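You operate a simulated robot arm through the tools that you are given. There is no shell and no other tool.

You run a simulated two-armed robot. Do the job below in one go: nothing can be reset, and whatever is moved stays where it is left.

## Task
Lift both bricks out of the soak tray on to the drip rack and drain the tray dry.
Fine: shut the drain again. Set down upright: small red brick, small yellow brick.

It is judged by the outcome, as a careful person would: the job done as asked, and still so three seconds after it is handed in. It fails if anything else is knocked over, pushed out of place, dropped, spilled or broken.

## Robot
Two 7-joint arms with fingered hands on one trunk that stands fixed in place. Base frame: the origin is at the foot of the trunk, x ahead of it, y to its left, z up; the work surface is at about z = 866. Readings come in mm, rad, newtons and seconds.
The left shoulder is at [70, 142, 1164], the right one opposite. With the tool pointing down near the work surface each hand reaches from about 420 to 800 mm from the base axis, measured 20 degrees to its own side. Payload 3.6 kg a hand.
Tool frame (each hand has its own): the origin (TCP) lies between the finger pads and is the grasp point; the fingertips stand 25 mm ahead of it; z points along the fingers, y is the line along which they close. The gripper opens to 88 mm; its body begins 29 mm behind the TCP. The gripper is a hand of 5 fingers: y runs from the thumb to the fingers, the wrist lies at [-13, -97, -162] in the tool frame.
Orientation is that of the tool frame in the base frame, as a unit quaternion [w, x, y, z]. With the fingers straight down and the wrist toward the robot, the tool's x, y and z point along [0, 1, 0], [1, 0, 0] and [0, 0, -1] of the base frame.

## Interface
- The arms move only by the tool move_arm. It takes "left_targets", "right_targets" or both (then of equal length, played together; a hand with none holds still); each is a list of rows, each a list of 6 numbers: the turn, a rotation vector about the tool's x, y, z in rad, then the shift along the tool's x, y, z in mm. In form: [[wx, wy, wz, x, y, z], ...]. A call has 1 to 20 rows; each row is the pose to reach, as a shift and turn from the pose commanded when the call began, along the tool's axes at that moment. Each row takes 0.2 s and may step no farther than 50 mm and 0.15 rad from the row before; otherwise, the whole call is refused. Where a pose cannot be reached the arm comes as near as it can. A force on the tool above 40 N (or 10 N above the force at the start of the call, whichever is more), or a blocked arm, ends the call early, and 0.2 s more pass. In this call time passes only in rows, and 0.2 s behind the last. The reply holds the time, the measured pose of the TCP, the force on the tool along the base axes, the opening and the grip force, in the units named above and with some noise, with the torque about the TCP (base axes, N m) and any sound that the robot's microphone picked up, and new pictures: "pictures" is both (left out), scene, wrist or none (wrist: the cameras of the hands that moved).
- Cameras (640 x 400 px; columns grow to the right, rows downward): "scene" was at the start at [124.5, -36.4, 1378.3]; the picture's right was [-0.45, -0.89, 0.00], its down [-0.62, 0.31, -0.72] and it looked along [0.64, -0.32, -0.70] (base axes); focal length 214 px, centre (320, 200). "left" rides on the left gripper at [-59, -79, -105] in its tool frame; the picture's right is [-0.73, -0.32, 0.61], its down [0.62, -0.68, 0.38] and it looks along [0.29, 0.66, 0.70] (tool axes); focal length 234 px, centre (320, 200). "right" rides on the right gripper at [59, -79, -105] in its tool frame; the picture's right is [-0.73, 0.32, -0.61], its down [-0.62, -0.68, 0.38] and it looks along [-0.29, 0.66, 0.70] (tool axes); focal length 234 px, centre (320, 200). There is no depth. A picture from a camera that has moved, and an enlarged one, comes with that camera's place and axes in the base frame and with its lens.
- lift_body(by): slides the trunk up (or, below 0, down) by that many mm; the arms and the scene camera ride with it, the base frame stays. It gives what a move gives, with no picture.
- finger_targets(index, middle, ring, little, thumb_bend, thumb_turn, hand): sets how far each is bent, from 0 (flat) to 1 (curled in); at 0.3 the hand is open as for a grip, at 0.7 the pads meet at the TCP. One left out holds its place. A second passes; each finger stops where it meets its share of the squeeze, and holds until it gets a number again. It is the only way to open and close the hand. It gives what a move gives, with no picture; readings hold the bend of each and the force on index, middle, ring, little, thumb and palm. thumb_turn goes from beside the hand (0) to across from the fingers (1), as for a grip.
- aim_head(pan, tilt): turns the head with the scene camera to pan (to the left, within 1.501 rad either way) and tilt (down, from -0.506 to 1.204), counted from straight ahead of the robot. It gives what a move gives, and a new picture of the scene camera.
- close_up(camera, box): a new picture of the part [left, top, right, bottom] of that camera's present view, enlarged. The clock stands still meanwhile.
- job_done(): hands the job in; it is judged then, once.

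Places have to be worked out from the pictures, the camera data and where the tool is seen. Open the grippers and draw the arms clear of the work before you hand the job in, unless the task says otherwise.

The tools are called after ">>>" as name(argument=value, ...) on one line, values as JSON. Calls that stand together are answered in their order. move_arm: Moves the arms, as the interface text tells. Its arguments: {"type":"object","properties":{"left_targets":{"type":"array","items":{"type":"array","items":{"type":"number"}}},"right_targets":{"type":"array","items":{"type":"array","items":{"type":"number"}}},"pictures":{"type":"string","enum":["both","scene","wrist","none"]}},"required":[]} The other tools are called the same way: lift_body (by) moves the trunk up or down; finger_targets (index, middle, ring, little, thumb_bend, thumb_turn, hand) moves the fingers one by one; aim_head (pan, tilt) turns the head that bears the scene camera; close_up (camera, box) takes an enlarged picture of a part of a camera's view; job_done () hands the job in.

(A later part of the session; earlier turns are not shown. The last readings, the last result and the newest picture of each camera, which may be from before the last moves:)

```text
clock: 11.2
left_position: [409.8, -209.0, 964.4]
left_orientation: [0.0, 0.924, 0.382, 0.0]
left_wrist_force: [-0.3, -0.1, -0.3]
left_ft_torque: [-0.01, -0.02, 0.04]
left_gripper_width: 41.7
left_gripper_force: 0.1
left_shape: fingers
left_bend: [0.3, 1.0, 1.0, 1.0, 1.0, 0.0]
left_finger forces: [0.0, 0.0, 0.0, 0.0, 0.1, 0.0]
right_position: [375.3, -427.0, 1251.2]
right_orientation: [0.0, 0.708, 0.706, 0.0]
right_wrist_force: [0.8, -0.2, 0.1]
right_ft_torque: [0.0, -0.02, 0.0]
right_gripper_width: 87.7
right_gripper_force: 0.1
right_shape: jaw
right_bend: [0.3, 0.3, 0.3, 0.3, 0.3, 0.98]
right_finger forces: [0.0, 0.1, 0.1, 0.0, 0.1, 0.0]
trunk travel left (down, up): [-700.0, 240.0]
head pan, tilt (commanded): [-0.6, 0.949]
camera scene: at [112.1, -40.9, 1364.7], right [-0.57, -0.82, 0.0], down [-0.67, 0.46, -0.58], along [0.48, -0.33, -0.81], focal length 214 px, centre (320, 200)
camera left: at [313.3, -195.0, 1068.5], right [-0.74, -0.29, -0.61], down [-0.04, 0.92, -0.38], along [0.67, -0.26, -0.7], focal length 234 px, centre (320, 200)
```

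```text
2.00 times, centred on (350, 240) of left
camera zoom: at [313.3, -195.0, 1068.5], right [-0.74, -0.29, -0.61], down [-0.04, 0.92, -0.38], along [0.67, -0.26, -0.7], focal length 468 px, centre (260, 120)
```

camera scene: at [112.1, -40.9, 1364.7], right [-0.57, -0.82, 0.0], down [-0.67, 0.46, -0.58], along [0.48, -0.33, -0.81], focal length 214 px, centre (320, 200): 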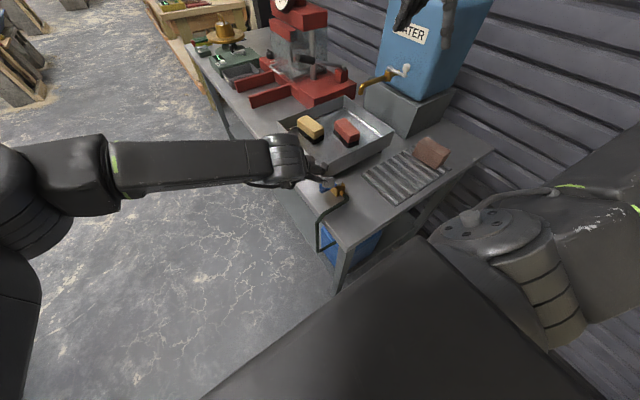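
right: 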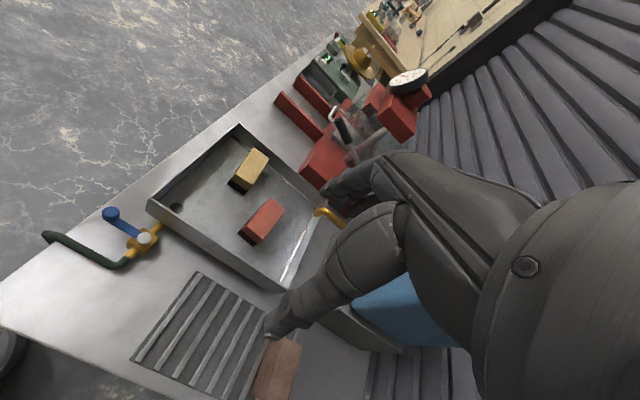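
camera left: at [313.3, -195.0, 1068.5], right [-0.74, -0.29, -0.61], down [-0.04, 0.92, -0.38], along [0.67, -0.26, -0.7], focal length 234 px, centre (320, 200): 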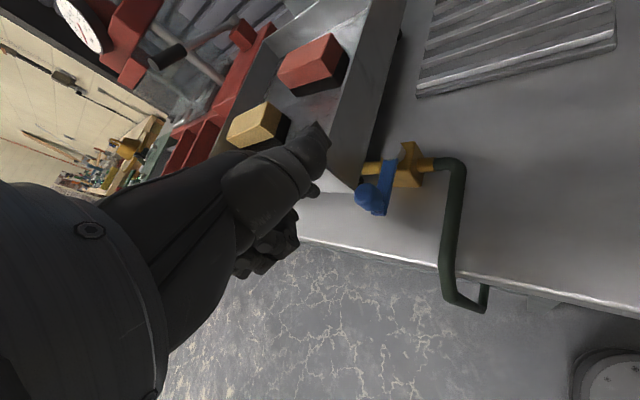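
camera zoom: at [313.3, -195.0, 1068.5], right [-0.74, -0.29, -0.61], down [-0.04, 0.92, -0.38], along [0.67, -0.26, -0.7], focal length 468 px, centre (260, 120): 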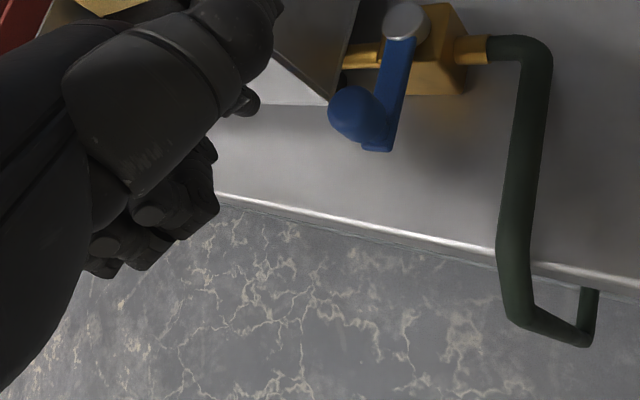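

The index tip is on the +x side of the knob, clear of the tray corner. I lower the last 43 mm to bring the fingertip to z≈896.

>>> move_arm(left_targets=[[0, 0, 0, 0, 0, 15], [0, 0, 0, 0, 0, 30], [0, 0, 0, 0, 0, 43]], pictures="both")

>>> close_up(camera="left", box=[250, 140, 410, 300])

>>> close_up(camera="right", box=[0, 120, 280, 320])

```text
clock: 12.0
left_position: [409.3, -209.1, 920.1]
left_orientation: [0.0, 0.923, 0.384, 0.0]
left_wrist_force: [-0.1, -0.3, -0.1]
left_ft_torque: [-0.01, -0.01, 0.02]
left_gripper_width: 41.7
left_gripper_force: 0.0
left_shape: fingers
left_bend: [0.3, 1.0, 1.0, 1.0, 1.0, 0.0]
left_finger forces: [0.1, 0.0, 0.0, 0.1, 0.0, 0.0]
right_position: [373.2, -426.8, 1250.9]
right_orientation: [0.0, 0.707, 0.707, 0.001]
right_wrist_force: [-0.1, 0.0, 0.2]
right_ft_torque: [0.02, 0.02, -0.02]
right_gripper_width: 87.8
right_gripper_force: 0.0
right_shape: jaw
right_bend: [0.3, 0.3, 0.3, 0.3, 0.3, 0.98]
right_finger forces: [0.1, 0.0, 0.0, 0.0, 0.0, 0.0]
trunk travel left (down, up): [-700.0, 240.0]
head pan, tilt (commanded): [-0.6, 0.949]
camera scene: at [111.3, -40.8, 1364.7], right [-0.57, -0.82, 0.0], down [-0.67, 0.46, -0.58], along [0.48, -0.33, -0.81], focal length 214 px, centre (320, 200)
camera left: at [312.3, -195.3, 1024.4], right [-0.74, -0.29, -0.61], down [-0.04, 0.92, -0.38], along [0.67, -0.26, -0.7], focal length 234 px, centre (320, 200)
```

scene: 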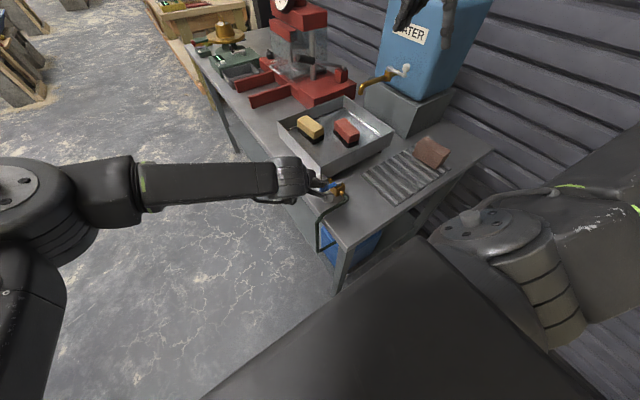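
left: 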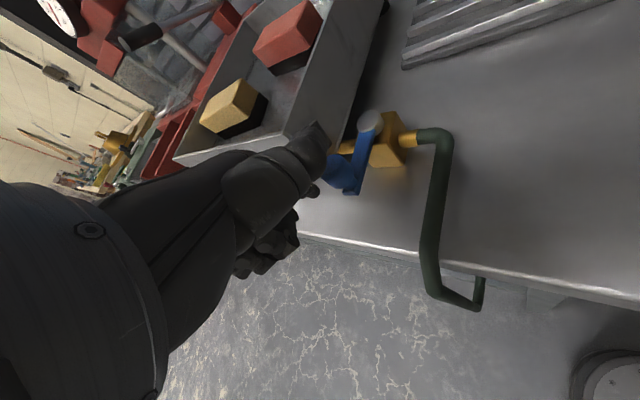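

```text
2.50 times, centred on (330, 220) of left
camera zoom: at [312.3, -195.3, 1024.4], right [-0.74, -0.29, -0.61], down [-0.04, 0.92, -0.38], along [0.67, -0.26, -0.7], focal length 585 px, centre (295, 150)
```

zoom: 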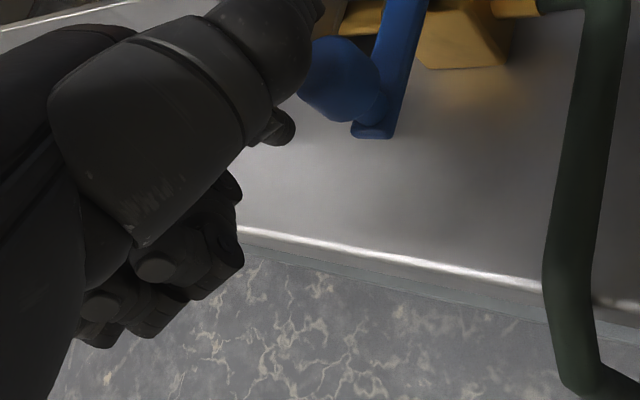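

```text
2.00 times, centred on (140, 220) of right
camera zoom: at [294.3, -367.8, 1355.4], right [0.32, -0.73, 0.61], down [-0.68, -0.62, -0.38], along [0.66, -0.29, -0.7], focal length 468 px, centre (680, 160)
```

zoom: 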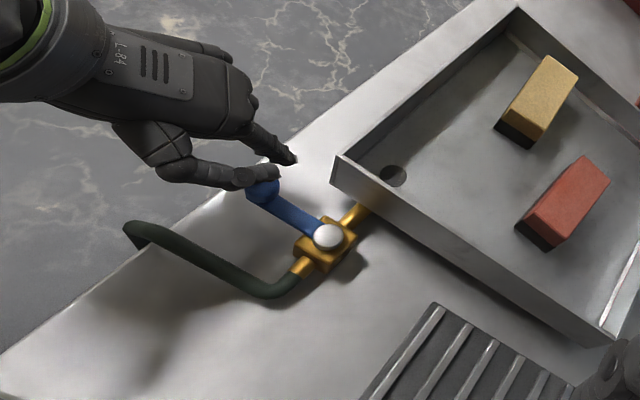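

From the right camera the index tip is clearly just behind the knob (+x side). I push the knob along its arc the first 30°, watching forces.

>>> move_arm(left_targets=[[0, 0, 0, -7.5, -2.8, 0], [0, 0, 0, -15.3, -5.6, 0], [0, 0, 0, -20.7, -13.8, 0], [0, 0, 0, -27.6, -20.9, 0], [0, 0, 0, -35.4, -26.7, 0]], pictures="none")

>>> close_up(camera="right", box=[0, 140, 240, 300])

```text
clock: 13.2
left_position: [365.9, -214.2, 920.4]
left_orientation: [0.0, 0.924, 0.383, 0.001]
left_wrist_force: [0.8, 0.6, 0.4]
left_ft_torque: [0.0, -0.02, -0.01]
left_gripper_width: 41.5
left_gripper_force: 0.4
left_shape: fingers
left_bend: [0.3, 1.0, 1.0, 1.0, 1.0, 0.0]
left_finger forces: [0.2, 0.0, 0.0, 0.0, 0.0, 0.0]
right_position: [374.1, -426.6, 1250.0]
right_orientation: [0.0, 0.708, 0.707, 0.001]
right_wrist_force: [-0.5, 0.3, 0.2]
right_ft_torque: [0.01, 0.01, 0.03]
right_gripper_width: 87.4
right_gripper_force: 0.0
right_shape: jaw
right_bend: [0.3, 0.3, 0.3, 0.3, 0.3, 0.98]
right_finger forces: [0.1, 0.1, 0.0, 0.0, 0.0, 0.1]
trunk travel left (down, up): [-700.0, 240.0]
head pan, tilt (commanded): [-0.6, 0.949]
```

```text
2.50 times, centred on (120, 220) of right
camera zoom: at [294.3, -367.9, 1355.4], right [0.32, -0.73, 0.61], down [-0.68, -0.62, -0.38], along [0.66, -0.29, -0.7], focal length 585 px, centre (820, 150)
```

zoom: 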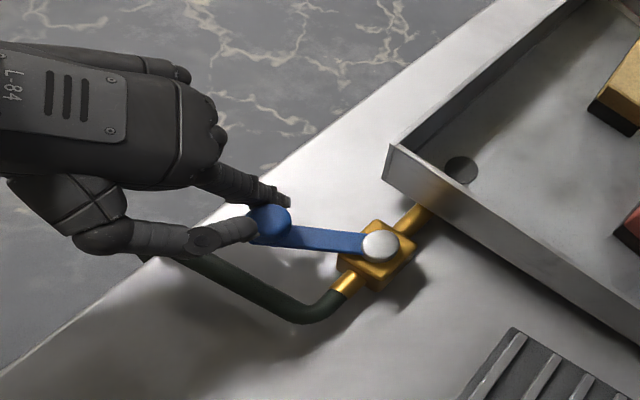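

The lever turned ~30° with almost no force. I continue the arc to the end stop.

>>> move_arm(left_targets=[[0, 0, 0, -8.7, -4.4, 0], [0, 0, 0, -18.2, -7.2, 0], [0, 0, 0, -27.9, -8.4, 0], [0, 0, 0, -37.7, -7.7, 0], [0, 0, 0, -47.2, -5.5, 0], [0, 0, 0, -56.3, -1.5, 0]], pictures="none")

>>> close_up(camera="right", box=[0, 140, 240, 300])

```text
clock: 14.6
left_position: [325.6, -254.6, 920.7]
left_orientation: [0.001, 0.924, 0.383, 0.0]
left_wrist_force: [1.2, 5.2, -0.6]
left_ft_torque: [0.09, 0.02, 0.17]
left_gripper_width: 43.3
left_gripper_force: 2.6
left_shape: fingers
left_bend: [0.34, 1.0, 1.0, 1.0, 1.0, 0.0]
left_finger forces: [4.9, 0.0, 0.1, 0.0, 0.0, 0.0]
right_position: [374.9, -424.6, 1250.8]
right_orientation: [0.0, 0.707, 0.707, 0.0]
right_wrist_force: [-0.1, -1.0, -0.2]
right_ft_torque: [-0.01, 0.0, 0.0]
right_gripper_width: 87.8
right_gripper_force: 0.0
right_shape: jaw
right_bend: [0.3, 0.3, 0.3, 0.3, 0.3, 0.98]
right_finger forces: [0.0, 0.0, 0.1, 0.0, 0.1, 0.0]
trunk travel left (down, up): [-700.0, 240.0]
head pan, tilt (commanded): [-0.6, 0.949]
```

```text
2.50 times, centred on (120, 220) of right
camera zoom: at [294.8, -366.1, 1355.7], right [0.32, -0.73, 0.61], down [-0.68, -0.62, -0.38], along [0.66, -0.29, -0.7], focal length 585 px, centre (820, 150)
```

zoom: 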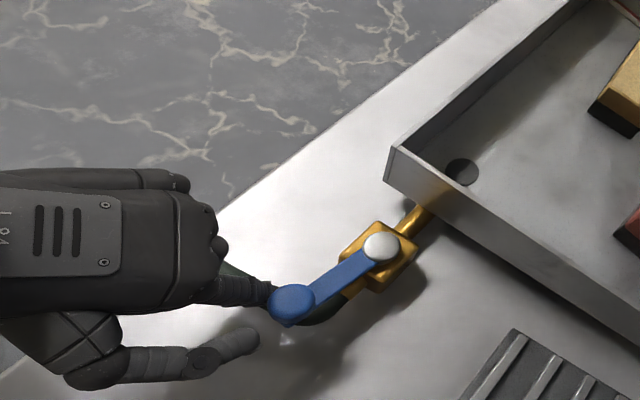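

The lever is in line with the pipe (open) and against its stop. I back the finger off (+y), lift and park the left hand clear on the left side.

>>> move_arm(left_targets=[[0, 0, 0, 14, -14, 0], [0, 0, 0, 16, -16, -40], [0, 0, 0, 18, -18, -85], [0, 0, 0, 20, -20, -130], [0, 0, 0, 22, -22, -175], [0, 0, 0, 30, -30, -220], [0, 0, 0, 63, -63, -230], [0, 0, 0, 96, -96, -240], [0, 0, 0, 129, -129, -250], [0, 0, 0, 162, -162, -260], [0, 0, 0, 195, -195, -270], [0, 0, 0, 228, -228, -275]], pictures="scene")

>>> close_up(camera="right", box=[0, 110, 320, 310])

>>> close_up(camera="scene", box=[270, 90, 430, 290])

```text
clock: 17.2
left_position: [324.6, 71.4, 1196.3]
left_orientation: [0.001, 0.924, 0.383, 0.0]
left_wrist_force: [-0.3, 0.0, 0.5]
left_ft_torque: [0.0, -0.02, -0.02]
left_gripper_width: 41.5
left_gripper_force: 0.0
left_shape: fingers
left_bend: [0.3, 1.0, 1.0, 1.0, 1.0, 0.0]
left_finger forces: [0.0, 0.0, 0.0, 0.1, 0.1, 0.0]
right_position: [373.5, -425.5, 1251.9]
right_orientation: [0.001, 0.708, 0.706, -0.002]
right_wrist_force: [0.0, -0.4, -1.0]
right_ft_torque: [0.01, -0.01, 0.02]
right_gripper_width: 87.7
right_gripper_force: 0.0
right_shape: jaw
right_bend: [0.3, 0.3, 0.3, 0.3, 0.3, 0.98]
right_finger forces: [0.1, 0.0, 0.1, 0.0, 0.1, 0.0]
trunk travel left (down, up): [-700.0, 240.0]
head pan, tilt (commanded): [-0.6, 0.949]
camera scene: at [110.3, -38.2, 1364.9], right [-0.57, -0.82, 0.0], down [-0.67, 0.46, -0.58], along [0.48, -0.33, -0.81], focal length 214 px, centre (320, 200)
```

scene: 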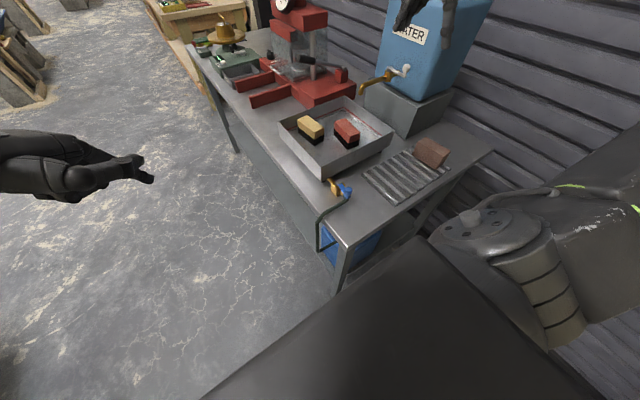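

```text
2.00 times, centred on (160, 210) of right
camera zoom: at [293.3, -365.2, 1356.4], right [0.32, -0.73, 0.61], down [-0.68, -0.62, -0.38], along [0.66, -0.29, -0.69], focal length 468 px, centre (640, 180)
```

zoom: 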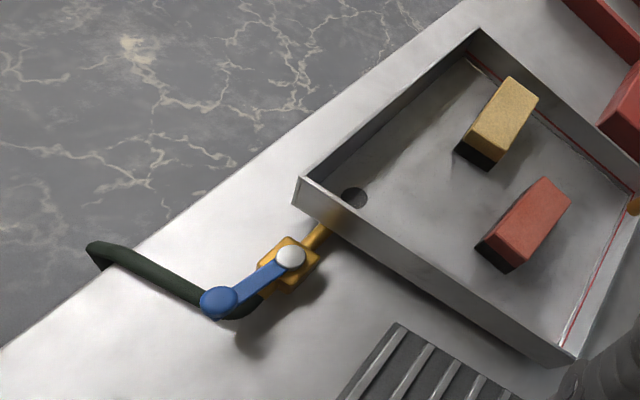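

```text
2.00 times, centred on (350, 190) of scene
camera zoom: at [110.3, -38.2, 1364.9], right [-0.57, -0.82, 0.0], down [-0.67, 0.46, -0.58], along [0.48, -0.33, -0.81], focal length 429 px, centre (260, 220)
```

zoom: 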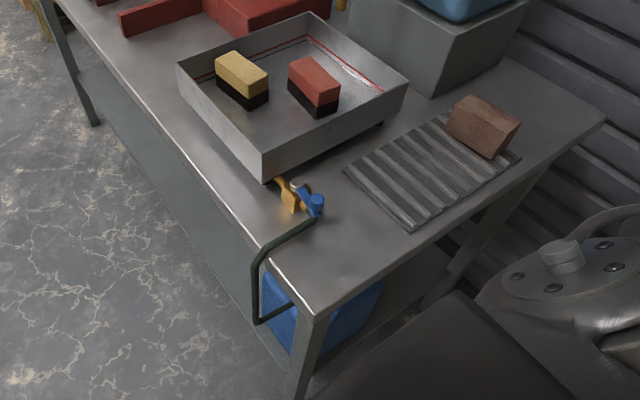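

Water is draining (a red mark line on the tray wall has become visible). Now the right hand: I turn it about 84° so its closing axis spans the yellow brick's width (thumb on +y side), and bring it above the yellow brick at z≈1130, while pre-setting the grip to about 62 mm.

>>> finger_targets(hand="right", index=0.4, middle=0.4, ring=0.4, little=0.4, thumb_bend=0.4)

>>> move_arm(right_targets=[[0, 0, 0.1466, 6.3, 27.2, 0], [0, 0, 0.2932, 12.6, 54.4, 0], [0, 0, 0.4398, 18.9, 81.6, 10], [0, 0, 0.5864, 25.2, 108.8, 25], [0, 0, 0.733, 31.5, 136, 40], [0, 0, 0.8796, 37.8, 163.2, 55], [0, 0, 1.0262, 44.1, 190.4, 75], [0, 0, 1.1728, 50.4, 217.6, 95], [0, 0, 1.3194, 56.7, 244.8, 110], [0, 0, 1.466, 63, 272, 120]], pictures="both")

```text
clock: 18.2
left_position: [326.9, 68.1, 1196.6]
left_orientation: [0.0, 0.924, 0.383, -0.001]
left_wrist_force: [-1.2, -0.4, 0.0]
left_ft_torque: [0.02, 0.03, 0.01]
left_gripper_width: 41.6
left_gripper_force: 0.1
left_shape: fingers
left_bend: [0.3, 1.0, 1.0, 1.0, 1.0, 0.0]
left_finger forces: [0.0, 0.0, 0.1, 0.0, 0.0, 0.0]
right_position: [373.5, -427.0, 1250.4]
right_orientation: [0.0, 0.708, 0.706, -0.001]
right_wrist_force: [-0.4, 0.0, 0.1]
right_ft_torque: [-0.03, -0.02, 0.0]
right_gripper_width: 64.0
right_gripper_force: 0.0
right_shape: fingers
right_bend: [0.4, 0.4, 0.4, 0.4, 0.4, 0.98]
right_finger forces: [0.1, 0.0, 0.0, 0.0, 0.0, 0.0]
trunk travel left (down, up): [-700.0, 240.0]
head pan, tilt (commanded): [-0.6, 0.949]
```

```text
clock: 20.4
left_position: [326.8, 67.9, 1195.3]
left_orientation: [0.0, 0.924, 0.383, 0.0]
left_wrist_force: [-0.8, 0.5, 0.2]
left_ft_torque: [0.01, -0.02, -0.02]
left_gripper_width: 41.6
left_gripper_force: 0.1
left_shape: fingers
left_bend: [0.3, 1.0, 1.0, 1.0, 1.0, 0.0]
left_finger forces: [0.0, 0.1, 0.0, 0.0, 0.0, 0.0]
right_position: [595.0, -410.9, 1094.4]
right_orientation: [-0.004, 0.998, 0.057, 0.009]
right_wrist_force: [0.3, 0.4, 0.2]
right_ft_torque: [-0.01, -0.02, -0.02]
right_gripper_width: 63.8
right_gripper_force: 0.0
right_shape: fingers
right_bend: [0.4, 0.4, 0.4, 0.4, 0.4, 0.98]
right_finger forces: [0.0, 0.0, 0.0, 0.1, 0.0, 0.1]
right hand out of reach, approached as far as the arm can: row 9, 10
trunk travel left (down, up): [-700.0, 240.0]
head pan, tilt (commanded): [-0.6, 0.949]
camera scene: at [111.6, -41.0, 1364.7], right [-0.57, -0.82, 0.0], down [-0.67, 0.46, -0.58], along [0.48, -0.33, -0.81], focal length 214 px, centre (320, 200)
camera right: at [641.4, -326.4, 1200.3], right [-0.69, -0.41, 0.59], down [-0.69, 0.61, -0.39], along [-0.2, -0.68, -0.7], focal length 234 px, centre (320, 200)
```

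scene: 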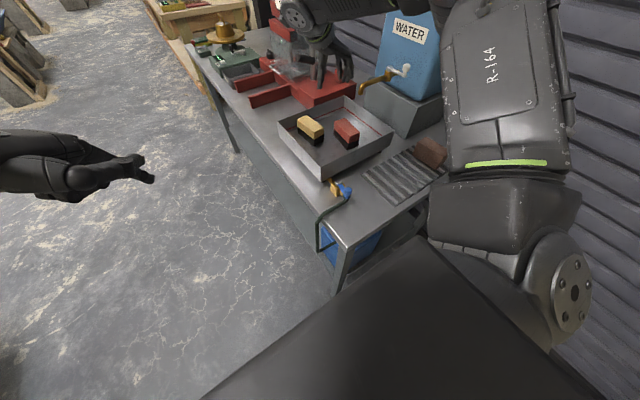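
right: 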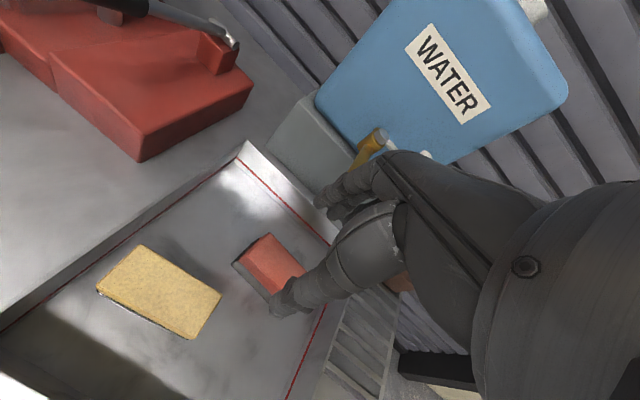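

At yaw −84° with vertical fingers the arm ran out of reach at [595,−411,1094]. Leaning the fingers forward about 20° around the closing axis should relieve the wrist, so I tilt in place and see what is reached.

>>> move_arm(right_targets=[[0, 0.12, 0, 0, 0, 0], [0, 0.24, 0, 0, 0, 0], [0, 0.35, 0, 0, 0, 0]], pictures="scene")

```text
clock: 21.2
left_position: [325.6, 68.0, 1196.4]
left_orientation: [0.001, 0.923, 0.384, -0.001]
left_wrist_force: [0.0, -1.0, 0.1]
left_ft_torque: [0.02, 0.02, 0.0]
left_gripper_width: 41.7
left_gripper_force: 0.0
left_shape: fingers
left_bend: [0.3, 1.0, 1.0, 1.0, 1.0, 0.0]
left_finger forces: [0.0, 0.0, 0.0, 0.0, 0.0, 0.1]
right_position: [594.6, -409.3, 1093.2]
right_orientation: [-0.009, 0.983, 0.05, 0.174]
right_wrist_force: [-0.4, -0.2, 0.2]
right_ft_torque: [-0.01, -0.01, 0.03]
right_gripper_width: 63.9
right_gripper_force: 0.0
right_shape: fingers
right_bend: [0.4, 0.4, 0.4, 0.4, 0.4, 0.98]
right_finger forces: [0.0, 0.1, 0.0, 0.0, 0.1, 0.0]
trunk travel left (down, up): [-700.0, 240.0]
head pan, tilt (commanded): [-0.6, 0.949]
camera scene: at [111.1, -40.7, 1364.7], right [-0.57, -0.82, 0.0], down [-0.67, 0.46, -0.58], along [0.48, -0.33, -0.81], focal length 214 px, centre (320, 200)
```

scene: 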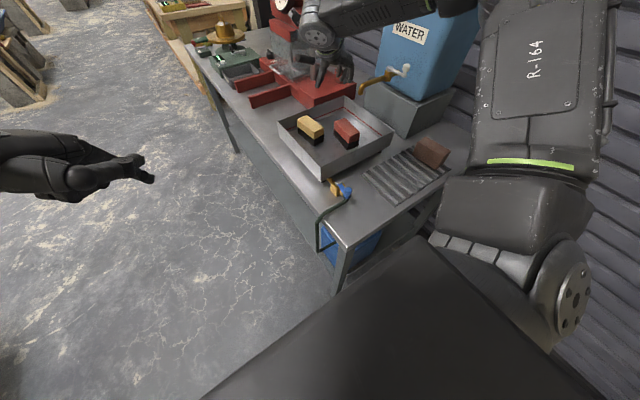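

The tilt was accepted (fingers leaning 20° forward, yaw −84°). I try moving above the yellow brick at TCP [641,−363,1020].

>>> move_arm(right_targets=[[0, 0, 0, 7.6, -13.8, 28.6], [0, 0, 0, 15.1, -27.5, 57.2], [0, 0, 0, 22.7, -41.3, 85.8]], pictures="both")

```text
clock: 22.0
left_position: [326.9, 69.0, 1195.5]
left_orientation: [0.001, 0.924, 0.383, -0.001]
left_wrist_force: [-0.3, 0.6, -0.2]
left_ft_torque: [0.01, 0.01, -0.01]
left_gripper_width: 41.7
left_gripper_force: 0.1
left_shape: fingers
left_bend: [0.3, 1.0, 1.0, 1.0, 1.0, 0.0]
left_finger forces: [0.0, 0.0, 0.1, 0.0, 0.1, 0.1]
right_position: [643.2, -363.5, 1020.9]
right_orientation: [-0.01, 0.983, 0.049, 0.174]
right_wrist_force: [-0.9, -0.3, -1.0]
right_ft_torque: [-0.06, -0.01, -0.01]
right_gripper_width: 63.5
right_gripper_force: 0.1
right_shape: fingers
right_bend: [0.4, 0.4, 0.4, 0.4, 0.4, 0.98]
right_finger forces: [0.0, 0.1, 0.0, 0.0, 0.0, 0.1]
trunk travel left (down, up): [-700.0, 240.0]
head pan, tilt (commanded): [-0.6, 0.949]
camera scene: at [112.6, -40.6, 1364.6], right [-0.57, -0.82, 0.0], down [-0.67, 0.46, -0.58], along [0.48, -0.33, -0.81], focal length 214 px, centre (320, 200)
camera right: at [652.6, -282.7, 1140.4], right [-0.85, -0.41, 0.32], down [-0.52, 0.63, -0.57], along [0.03, -0.66, -0.75], focal length 234 px, centre (320, 200)
```

scene: 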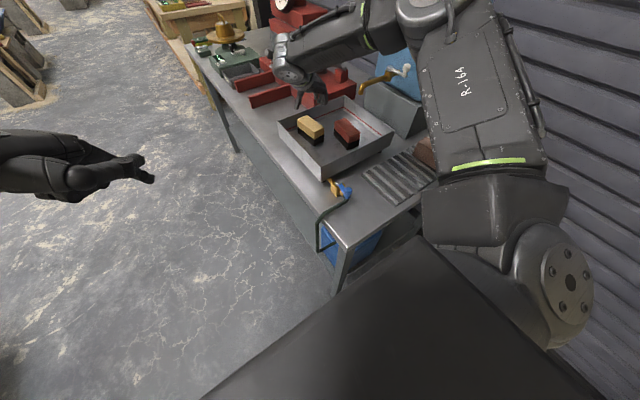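
right: 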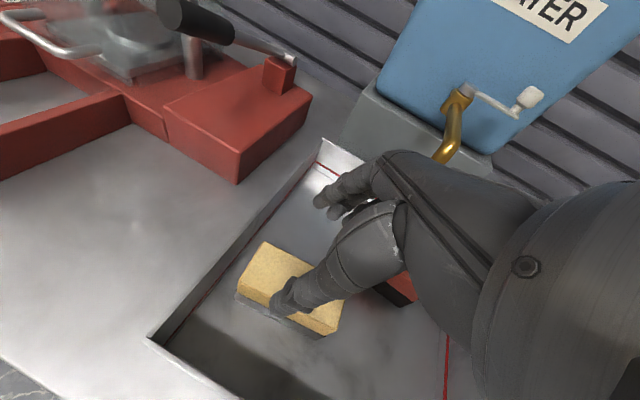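

Reached [643,−363,1021]. I check alignment over the yellow brick with close-ups.

>>> close_up(camera="right", box=[180, 150, 480, 400])

>>> close_up(camera="scene", box=[270, 50, 430, 200])

```text
1.60 times, centred on (330, 275) of right
camera zoom: at [652.6, -282.7, 1140.4], right [-0.85, -0.41, 0.32], down [-0.52, 0.63, -0.57], along [0.03, -0.66, -0.75], focal length 375 px, centre (304, 80)
```

zoom: 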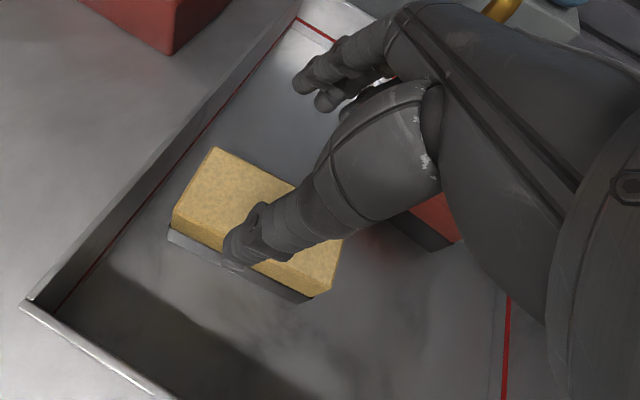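

```text
2.67 times, centred on (350, 125) of scene
camera zoom: at [112.6, -40.6, 1364.6], right [-0.57, -0.82, 0.0], down [-0.67, 0.46, -0.58], along [0.48, -0.33, -0.81], focal length 572 px, centre (240, 400)
```

zoom: 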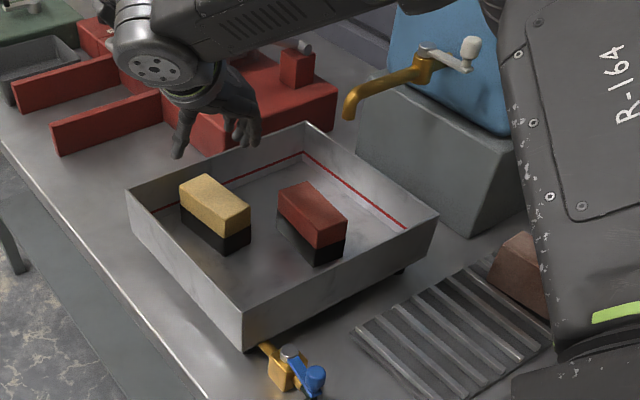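

Refined yellow centre is ≈[639,−364], yaw ≈5°, and the hand straddles it evenly. I lower to TCP z≈932 (little fingertip ~6 mm above the floor).

>>> move_arm(right_targets=[[0, 0, 0, -9, 0, 22], [0, 0, 0, -18, 0.1, 43], [0, 0, 0, -26, 0.2, 63], [0, 0, 0, -33.3, 0.2, 82.3]], pictures="both")

>>> close_up(camera="right", box=[180, 150, 480, 400])

>>> close_up(camera="scene", box=[270, 50, 430, 200])

```text
clock: 23.0
left_position: [326.3, 68.8, 1195.0]
left_orientation: [0.0, 0.923, 0.384, -0.001]
left_wrist_force: [-0.1, -0.1, 0.0]
left_ft_torque: [-0.02, -0.02, -0.04]
left_gripper_width: 41.6
left_gripper_force: 0.0
left_shape: fingers
left_bend: [0.3, 1.0, 1.0, 1.0, 1.0, 0.0]
left_finger forces: [0.0, 0.0, 0.0, 0.1, 0.0, 0.0]
right_position: [629.2, -368.1, 939.2]
right_orientation: [-0.009, 0.983, 0.052, 0.174]
right_wrist_force: [-0.2, -0.3, 0.3]
right_ft_torque: [-0.02, 0.0, 0.04]
right_gripper_width: 64.3
right_gripper_force: 0.1
right_shape: fingers
right_bend: [0.4, 0.4, 0.4, 0.4, 0.4, 0.98]
right_finger forces: [0.0, 0.1, 0.0, 0.0, 0.0, 0.0]
right hand out of reach, approached as far as the arm can: row 4
trunk travel left (down, up): [-700.0, 240.0]
head pan, tilt (commanded): [-0.6, 0.949]
camera scene: at [111.4, -40.7, 1364.7], right [-0.57, -0.82, 0.0], down [-0.67, 0.46, -0.58], along [0.48, -0.33, -0.81], focal length 214 px, centre (320, 200)
camera right: at [638.7, -286.7, 1058.4], right [-0.85, -0.41, 0.32], down [-0.52, 0.63, -0.57], along [0.03, -0.66, -0.75], focal length 234 px, centre (320, 200)
```

scene: 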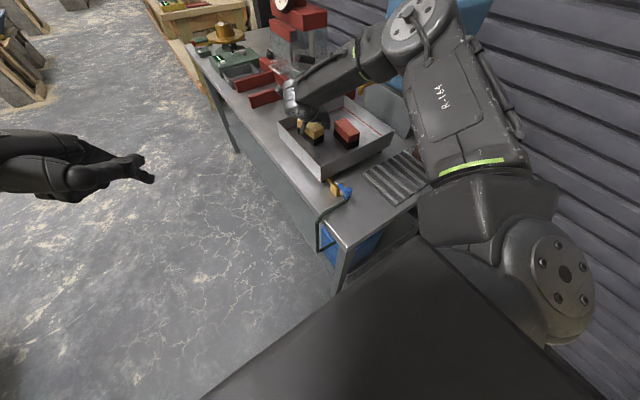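
right: 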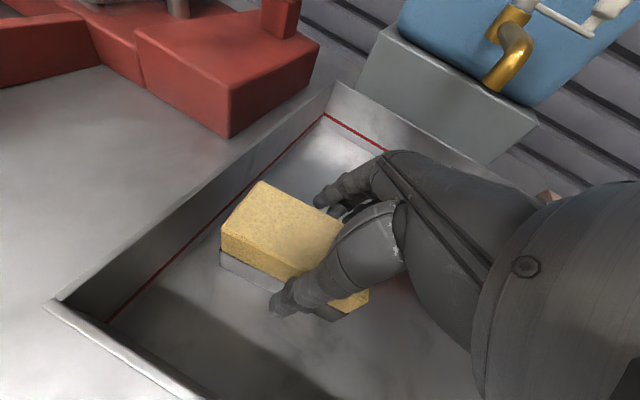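

```text
1.60 times, centred on (330, 275) of right
camera zoom: at [638.7, -286.7, 1058.4], right [-0.85, -0.41, 0.32], down [-0.52, 0.63, -0.57], along [0.03, -0.66, -0.75], focal length 375 px, centre (304, 80)
```

zoom: 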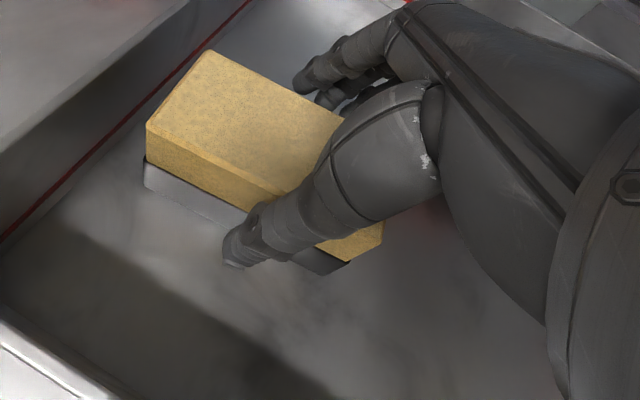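

```text
2.67 times, centred on (350, 125) of scene
camera zoom: at [111.4, -40.7, 1364.7], right [-0.57, -0.82, 0.0], down [-0.67, 0.46, -0.58], along [0.48, -0.33, -0.81], focal length 572 px, centre (240, 400)
```

zoom: 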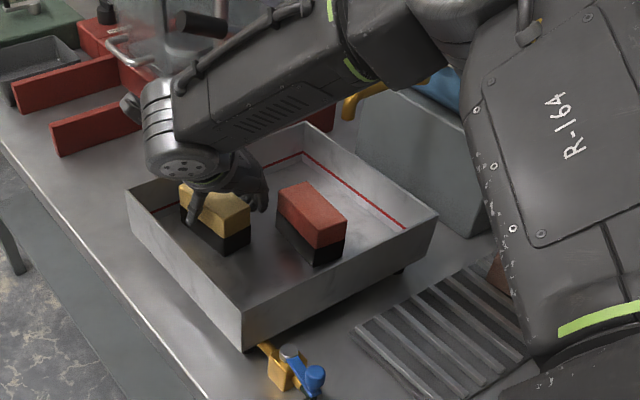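

The arm hits a joint limit just above the grasp height. Since the same pose was fine 80 mm higher relative to the shoulder, I raise the hand straight up and then lower the trunk by 100 mm.

>>> move_arm(right_targets=[[0, 0, 0, 12, 0, -32.8], [0, 0, 0, 24, 0, -65.6], [0, 0, 0, 45.1, -3, -90.6]], pictures="none")

>>> lift_body(by=-60)

```text
clock: 23.8
left_position: [326.2, 68.6, 1196.7]
left_orientation: [0.0, 0.924, 0.383, 0.0]
left_wrist_force: [-0.2, 0.4, 0.7]
left_ft_torque: [0.02, -0.02, 0.01]
left_gripper_width: 41.4
left_gripper_force: 0.1
left_shape: fingers
left_bend: [0.3, 1.0, 1.0, 1.0, 1.0, 0.0]
left_finger forces: [0.1, 0.0, 0.0, 0.1, 0.0, 0.1]
right_position: [640.3, -363.8, 1040.5]
right_orientation: [-0.008, 0.984, 0.05, 0.173]
right_wrist_force: [-0.5, -0.2, 0.2]
right_ft_torque: [0.0, -0.01, 0.02]
right_gripper_width: 63.9
right_gripper_force: 0.1
right_shape: fingers
right_bend: [0.4, 0.4, 0.4, 0.4, 0.4, 0.98]
right_finger forces: [0.0, 0.0, 0.1, 0.1, 0.0, 0.1]
trunk travel left (down, up): [-700.0, 240.0]
head pan, tilt (commanded): [-0.6, 0.949]
```

```text
clock: 24.8
left_position: [326.6, 68.1, 1136.1]
left_orientation: [0.001, 0.924, 0.383, 0.0]
left_wrist_force: [0.2, 0.3, -0.8]
left_ft_torque: [0.05, 0.02, 0.04]
left_gripper_width: 41.8
left_gripper_force: 0.1
left_shape: fingers
left_bend: [0.3, 1.0, 1.0, 1.0, 1.0, 0.0]
left_finger forces: [0.0, 0.0, 0.0, 0.0, 0.0, 0.1]
right_position: [639.5, -363.7, 981.7]
right_orientation: [-0.009, 0.984, 0.05, 0.173]
right_wrist_force: [0.3, -0.7, 0.3]
right_ft_torque: [0.02, -0.01, 0.03]
right_gripper_width: 63.7
right_gripper_force: 0.0
right_shape: fingers
right_bend: [0.4, 0.4, 0.4, 0.4, 0.4, 0.98]
right_finger forces: [0.0, 0.0, 0.0, 0.0, 0.0, 0.1]
trunk travel left (down, up): [-640.0, 300.0]
head pan, tilt (commanded): [-0.6, 0.949]
```

TCP is [640,−364,982]. I lower the trunk another 45 mm and check the pictures.

>>> lift_body(by=-45)

>>> close_up(camera="right", box=[180, 100, 540, 400])

>>> close_up(camera="scene", box=[250, 50, 450, 230])

```text
clock: 25.7
left_position: [325.6, 67.6, 1090.7]
left_orientation: [-0.001, 0.924, 0.383, -0.001]
left_wrist_force: [-0.3, -0.2, 0.0]
left_ft_torque: [0.04, 0.04, -0.01]
left_gripper_width: 41.6
left_gripper_force: 0.1
left_shape: fingers
left_bend: [0.3, 1.0, 1.0, 1.0, 1.0, 0.0]
left_finger forces: [0.1, 0.0, 0.0, 0.0, 0.0, 0.1]
right_position: [639.9, -364.5, 935.4]
right_orientation: [-0.009, 0.983, 0.051, 0.174]
right_wrist_force: [1.1, -0.2, -1.2]
right_ft_torque: [0.02, 0.0, 0.02]
right_gripper_width: 64.1
right_gripper_force: 0.0
right_shape: fingers
right_bend: [0.4, 0.4, 0.4, 0.4, 0.4, 0.98]
right_finger forces: [0.0, 0.1, 0.0, 0.1, 0.0, 0.0]
trunk travel left (down, up): [-595.0, 345.0]
head pan, tilt (commanded): [-0.6, 0.949]
```

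```text
1.33 times, centred on (360, 250) of right
camera zoom: at [650.0, -283.2, 1054.1], right [-0.85, -0.41, 0.32], down [-0.52, 0.63, -0.57], along [0.03, -0.66, -0.75], focal length 312 px, centre (267, 133)
```

zoom: 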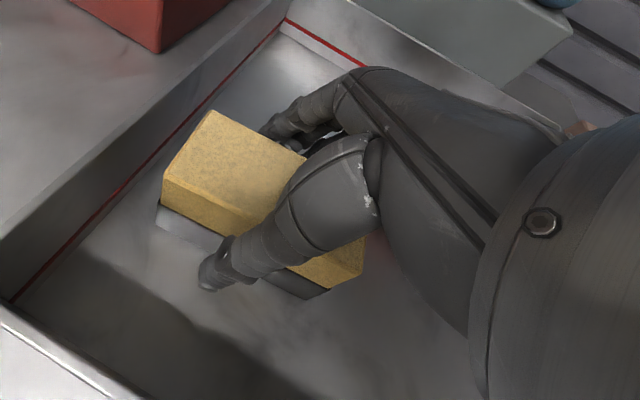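

```text
2.22 times, centred on (350, 140) of scene
camera zoom: at [111.1, -40.5, 1259.7], right [-0.57, -0.82, 0.0], down [-0.67, 0.46, -0.58], along [0.48, -0.33, -0.81], focal length 477 px, centre (253, 333)
```

zoom: 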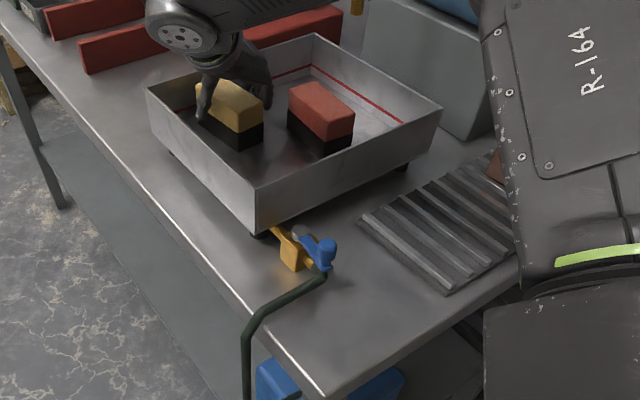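

Hand straddles the brick properly at z=935. I lower 5 mm more and close index, middle and thumb on it (ring follows lightly).

>>> lift_body(by=-5)

>>> finger_targets(hand="right", index=0.7, middle=0.7, ring=0.52, thumb_bend=0.7)

>>> close_up(camera="right", box=[180, 100, 540, 400])

```text
clock: 26.2
left_position: [326.8, 68.6, 1085.2]
left_orientation: [0.0, 0.924, 0.383, 0.001]
left_wrist_force: [-1.2, -0.3, 0.2]
left_ft_torque: [-0.02, 0.02, 0.01]
left_gripper_width: 41.5
left_gripper_force: 0.0
left_shape: fingers
left_bend: [0.3, 1.0, 1.0, 1.0, 1.0, 0.0]
left_finger forces: [0.0, 0.0, 0.0, 0.0, 0.1, 0.1]
right_position: [639.1, -363.9, 930.4]
right_orientation: [-0.009, 0.983, 0.051, 0.174]
right_wrist_force: [-0.6, -0.7, -0.7]
right_ft_torque: [0.01, -0.02, 0.01]
right_gripper_width: 63.8
right_gripper_force: 0.2
right_shape: fingers
right_bend: [0.4, 0.4, 0.4, 0.4, 0.4, 0.98]
right_finger forces: [0.0, 0.0, 0.1, 0.1, 0.0, 0.0]
trunk travel left (down, up): [-590.0, 350.0]
head pan, tilt (commanded): [-0.6, 0.949]
```

```text
clock: 27.2
left_position: [324.7, 68.8, 1086.2]
left_orientation: [0.0, 0.924, 0.383, 0.001]
left_wrist_force: [0.2, 0.3, -0.2]
left_ft_torque: [-0.01, -0.03, 0.03]
left_gripper_width: 41.4
left_gripper_force: 0.1
left_shape: fingers
left_bend: [0.3, 1.0, 1.0, 1.0, 1.0, 0.0]
left_finger forces: [0.0, 0.2, 0.1, 0.0, 0.0, 0.1]
right_position: [639.4, -365.3, 930.6]
right_orientation: [-0.009, 0.983, 0.05, 0.174]
right_wrist_force: [0.9, -2.5, 1.8]
right_ft_torque: [-0.28, -0.01, 0.01]
right_gripper_width: 37.3
right_gripper_force: 16.8
right_shape: fingers
right_bend: [0.54, 0.58, 0.52, 0.4, 0.54, 0.96]
right_finger forces: [8.9, 9.3, 0.1, 0.0, 15.4, 0.0]
trunk travel left (down, up): [-590.0, 350.0]
head pan, tilt (commanded): [-0.6, 0.949]
```

```text
1.33 times, centred on (360, 250) of right
camera zoom: at [649.9, -283.7, 1049.1], right [-0.85, -0.41, 0.32], down [-0.52, 0.63, -0.57], along [0.03, -0.66, -0.75], focal length 312 px, centre (267, 133)
```

zoom: 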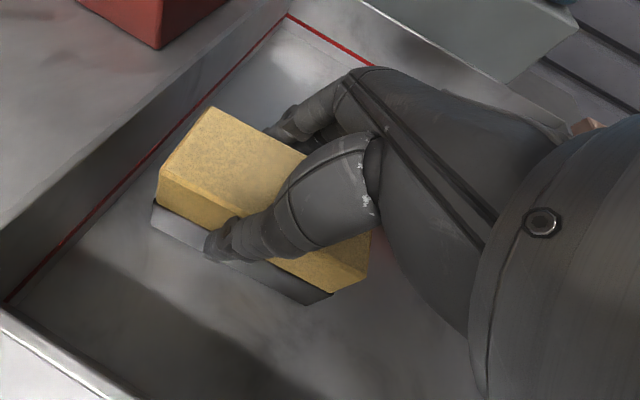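

Grip holds: index 8.9 N, middle 9.3 N, thumb 15.4 N. I lift 20 mm with the trunk (pure vertical) and check that the brick comes along.

>>> lift_body(by=20)

>>> close_up(camera="scene", box=[280, 60, 400, 200])

>>> close_up(camera="right", box=[180, 100, 540, 400])

```text
clock: 27.9
left_position: [327.6, 68.4, 1105.4]
left_orientation: [0.001, 0.923, 0.384, -0.001]
left_wrist_force: [0.3, -0.2, -0.7]
left_ft_torque: [-0.01, 0.01, -0.02]
left_gripper_width: 41.5
left_gripper_force: 0.2
left_shape: fingers
left_bend: [0.3, 1.0, 1.0, 1.0, 1.0, 0.0]
left_finger forces: [0.0, 0.0, 0.0, 0.1, 0.0, 0.0]
right_position: [639.5, -363.4, 950.2]
right_orientation: [-0.009, 0.984, 0.052, 0.173]
right_wrist_force: [0.6, 0.5, -4.3]
right_ft_torque: [-0.02, -0.01, -0.02]
right_gripper_width: 36.7
right_gripper_force: 15.6
right_shape: fingers
right_bend: [0.55, 0.6, 0.52, 0.4, 0.53, 0.96]
right_finger forces: [8.6, 7.4, 0.0, 0.1, 15.8, 0.1]
trunk travel left (down, up): [-610.0, 330.0]
head pan, tilt (commanded): [-0.6, 0.949]
```

```text
2.86 times, centred on (340, 130) of scene
camera zoom: at [112.2, -40.9, 1274.6], right [-0.57, -0.82, 0.0], down [-0.67, 0.46, -0.58], along [0.48, -0.33, -0.81], focal length 613 px, centre (263, 400)
```

zoom: 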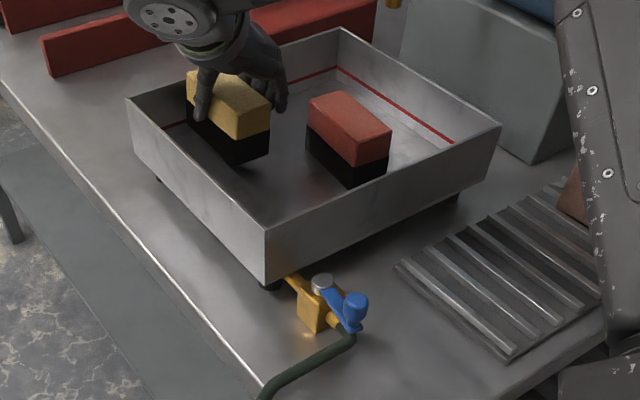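

```text
1.33 times, centred on (360, 250) of right
camera zoom: at [650.8, -283.4, 1068.3], right [-0.85, -0.41, 0.32], down [-0.52, 0.63, -0.57], along [0.03, -0.66, -0.75], focal length 312 px, centre (267, 133)
```

zoom: 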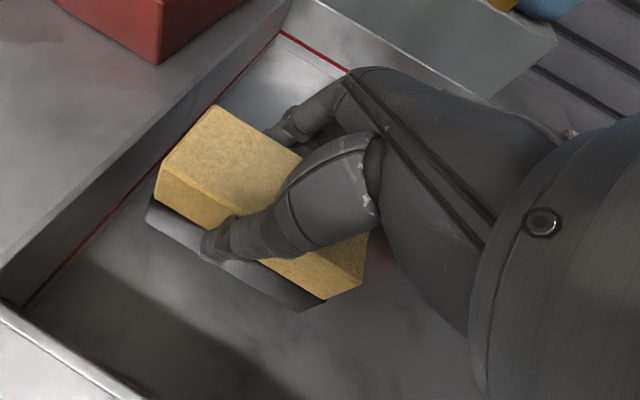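

The brick is held (≈0.43 kg) and hanging level. I lift a further 65 mm so it clears the rim, then start moving toward the robot at constant height.

>>> lift_body(by=65)

>>> close_up(camera="scene", box=[250, 40, 450, 240])

```text
clock: 29.0
left_position: [326.2, 68.7, 1170.0]
left_orientation: [0.0, 0.923, 0.384, -0.001]
left_wrist_force: [0.4, 0.3, -0.5]
left_ft_torque: [-0.01, -0.01, 0.0]
left_gripper_width: 41.6
left_gripper_force: 0.0
left_shape: fingers
left_bend: [0.3, 1.0, 1.0, 1.0, 1.0, 0.0]
left_finger forces: [0.0, 0.1, 0.0, 0.0, 0.1, 0.0]
right_position: [640.6, -364.8, 1013.8]
right_orientation: [-0.008, 0.983, 0.051, 0.174]
right_wrist_force: [-0.3, -0.3, -3.9]
right_ft_torque: [-0.07, -0.03, -0.02]
right_gripper_width: 36.8
right_gripper_force: 15.9
right_shape: fingers
right_bend: [0.55, 0.6, 0.52, 0.4, 0.53, 0.96]
right_finger forces: [8.6, 7.5, 0.1, 0.1, 15.8, 0.1]
trunk travel left (down, up): [-675.0, 265.0]
head pan, tilt (commanded): [-0.6, 0.949]
```

```text
2.00 times, centred on (350, 140) of scene
camera zoom: at [112.3, -41.0, 1339.6], right [-0.57, -0.82, 0.0], down [-0.67, 0.46, -0.58], along [0.48, -0.33, -0.81], focal length 429 px, centre (260, 320)
```

zoom: 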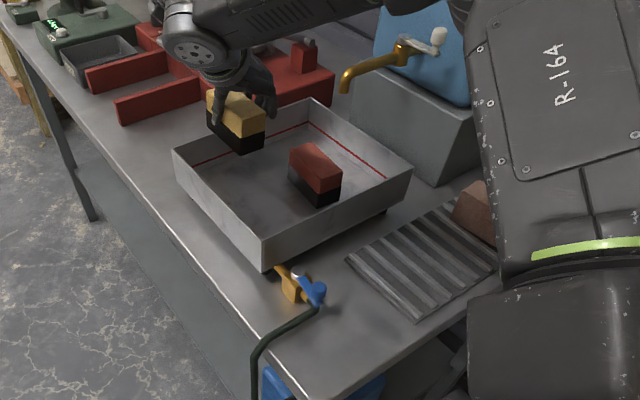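

Brick clear of the rim. I translate the hand toward the robot in −x first, to about [480,−380,1020], keeping orientation.

>>> move_arm(right_targets=[[0, 0, 0, -37.2, -0.1, -15.2], [0, 0, 0, -74.4, -0.1, -30.4], [0, 0, 0, -111.6, -0.2, -45.6], [0, 0, 0, -148.8, -0.3, -60.8]], pictures="scene")

```text
clock: 30.0
left_position: [325.3, 66.7, 1171.2]
left_orientation: [0.0, 0.924, 0.383, 0.001]
left_wrist_force: [-0.1, 0.5, -0.1]
left_ft_torque: [-0.03, 0.0, 0.01]
left_gripper_width: 41.6
left_gripper_force: 0.1
left_shape: fingers
left_bend: [0.3, 1.0, 1.0, 1.0, 1.0, 0.0]
left_finger forces: [0.0, 0.0, 0.1, 0.1, 0.0, 0.0]
right_position: [479.0, -380.4, 1024.7]
right_orientation: [-0.01, 0.983, 0.05, 0.175]
right_wrist_force: [-0.7, -0.7, -4.2]
right_ft_torque: [-0.05, 0.03, 0.0]
right_gripper_width: 36.8
right_gripper_force: 15.8
right_shape: fingers
right_bend: [0.55, 0.6, 0.52, 0.4, 0.53, 0.96]
right_finger forces: [8.7, 7.5, 0.0, 0.1, 15.8, 0.0]
trunk travel left (down, up): [-675.0, 265.0]
head pan, tilt (commanded): [-0.6, 0.949]
camera scene: at [109.5, -42.0, 1339.8], right [-0.57, -0.82, 0.0], down [-0.67, 0.46, -0.58], along [0.48, -0.33, -0.81], focal length 214 px, centre (320, 200)
```

scene: 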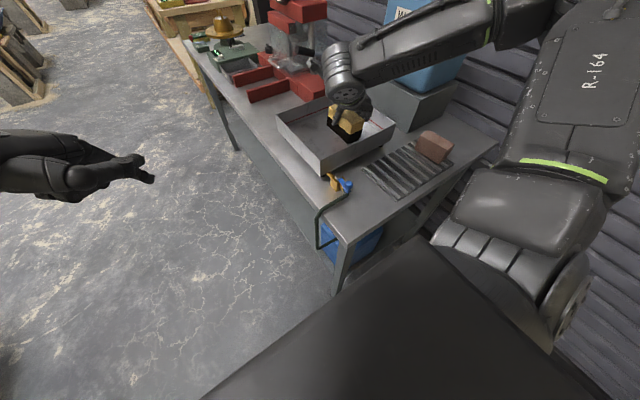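

Going well. Next I move diagonally to above the rack at about [345,−506,1020].

>>> move_arm(right_targets=[[0, 0, 0, -27.7, 22.2, -9.1], [0, 0, 0, -55.5, 44.5, -18.3], [0, 0, 0, -83.2, 66.7, -27.4], [0, 0, 0, -111, 89, -36.6], [0, 0, 0, -138.7, 111.2, -45.7]], pictures="both")

>>> close_up(camera="scene", box=[340, 90, 480, 230])

```text
clock: 31.2
left_position: [325.5, 67.1, 1171.4]
left_orientation: [0.0, 0.924, 0.384, 0.0]
left_wrist_force: [0.1, -0.4, -0.4]
left_ft_torque: [-0.01, 0.0, 0.01]
left_gripper_width: 41.5
left_gripper_force: 0.1
left_shape: fingers
left_bend: [0.3, 1.0, 1.0, 1.0, 1.0, 0.0]
left_finger forces: [0.0, 0.1, 0.0, 0.1, 0.1, 0.0]
right_position: [348.2, -504.1, 1017.7]
right_orientation: [-0.01, 0.983, 0.052, 0.174]
right_wrist_force: [-1.4, -0.3, -4.4]
right_ft_torque: [-0.02, -0.06, 0.02]
right_gripper_width: 36.3
right_gripper_force: 15.3
right_shape: fingers
right_bend: [0.56, 0.6, 0.52, 0.4, 0.53, 0.96]
right_finger forces: [8.7, 7.2, 0.1, 0.1, 15.5, 0.0]
trunk travel left (down, up): [-675.0, 265.0]
head pan, tilt (commanded): [-0.6, 0.949]
camera scene: at [110.0, -41.0, 1339.8], right [-0.57, -0.82, 0.0], down [-0.67, 0.46, -0.58], along [0.48, -0.33, -0.81], focal length 214 px, centre (320, 200)
camera right: at [357.4, -423.6, 1136.7], right [-0.85, -0.41, 0.32], down [-0.52, 0.63, -0.57], along [0.04, -0.66, -0.75], focal length 234 px, centre (320, 200)
```

scene: 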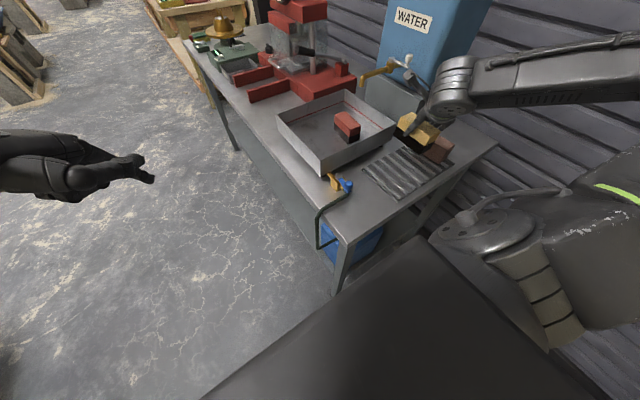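
right: 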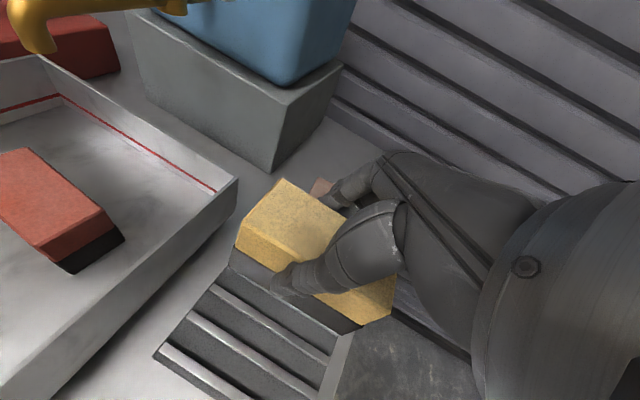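

```text
2.86 times, centred on (410, 160) of scene
camera zoom: at [110.0, -41.0, 1339.8], right [-0.57, -0.82, 0.0], down [-0.67, 0.46, -0.58], along [0.48, -0.33, -0.81], focal length 613 px, centre (63, 314)
```

zoom: 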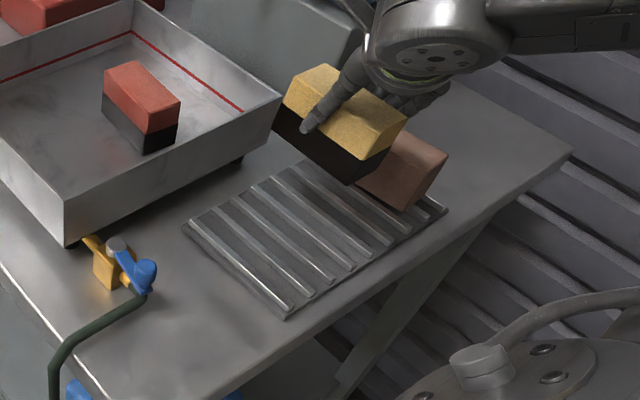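

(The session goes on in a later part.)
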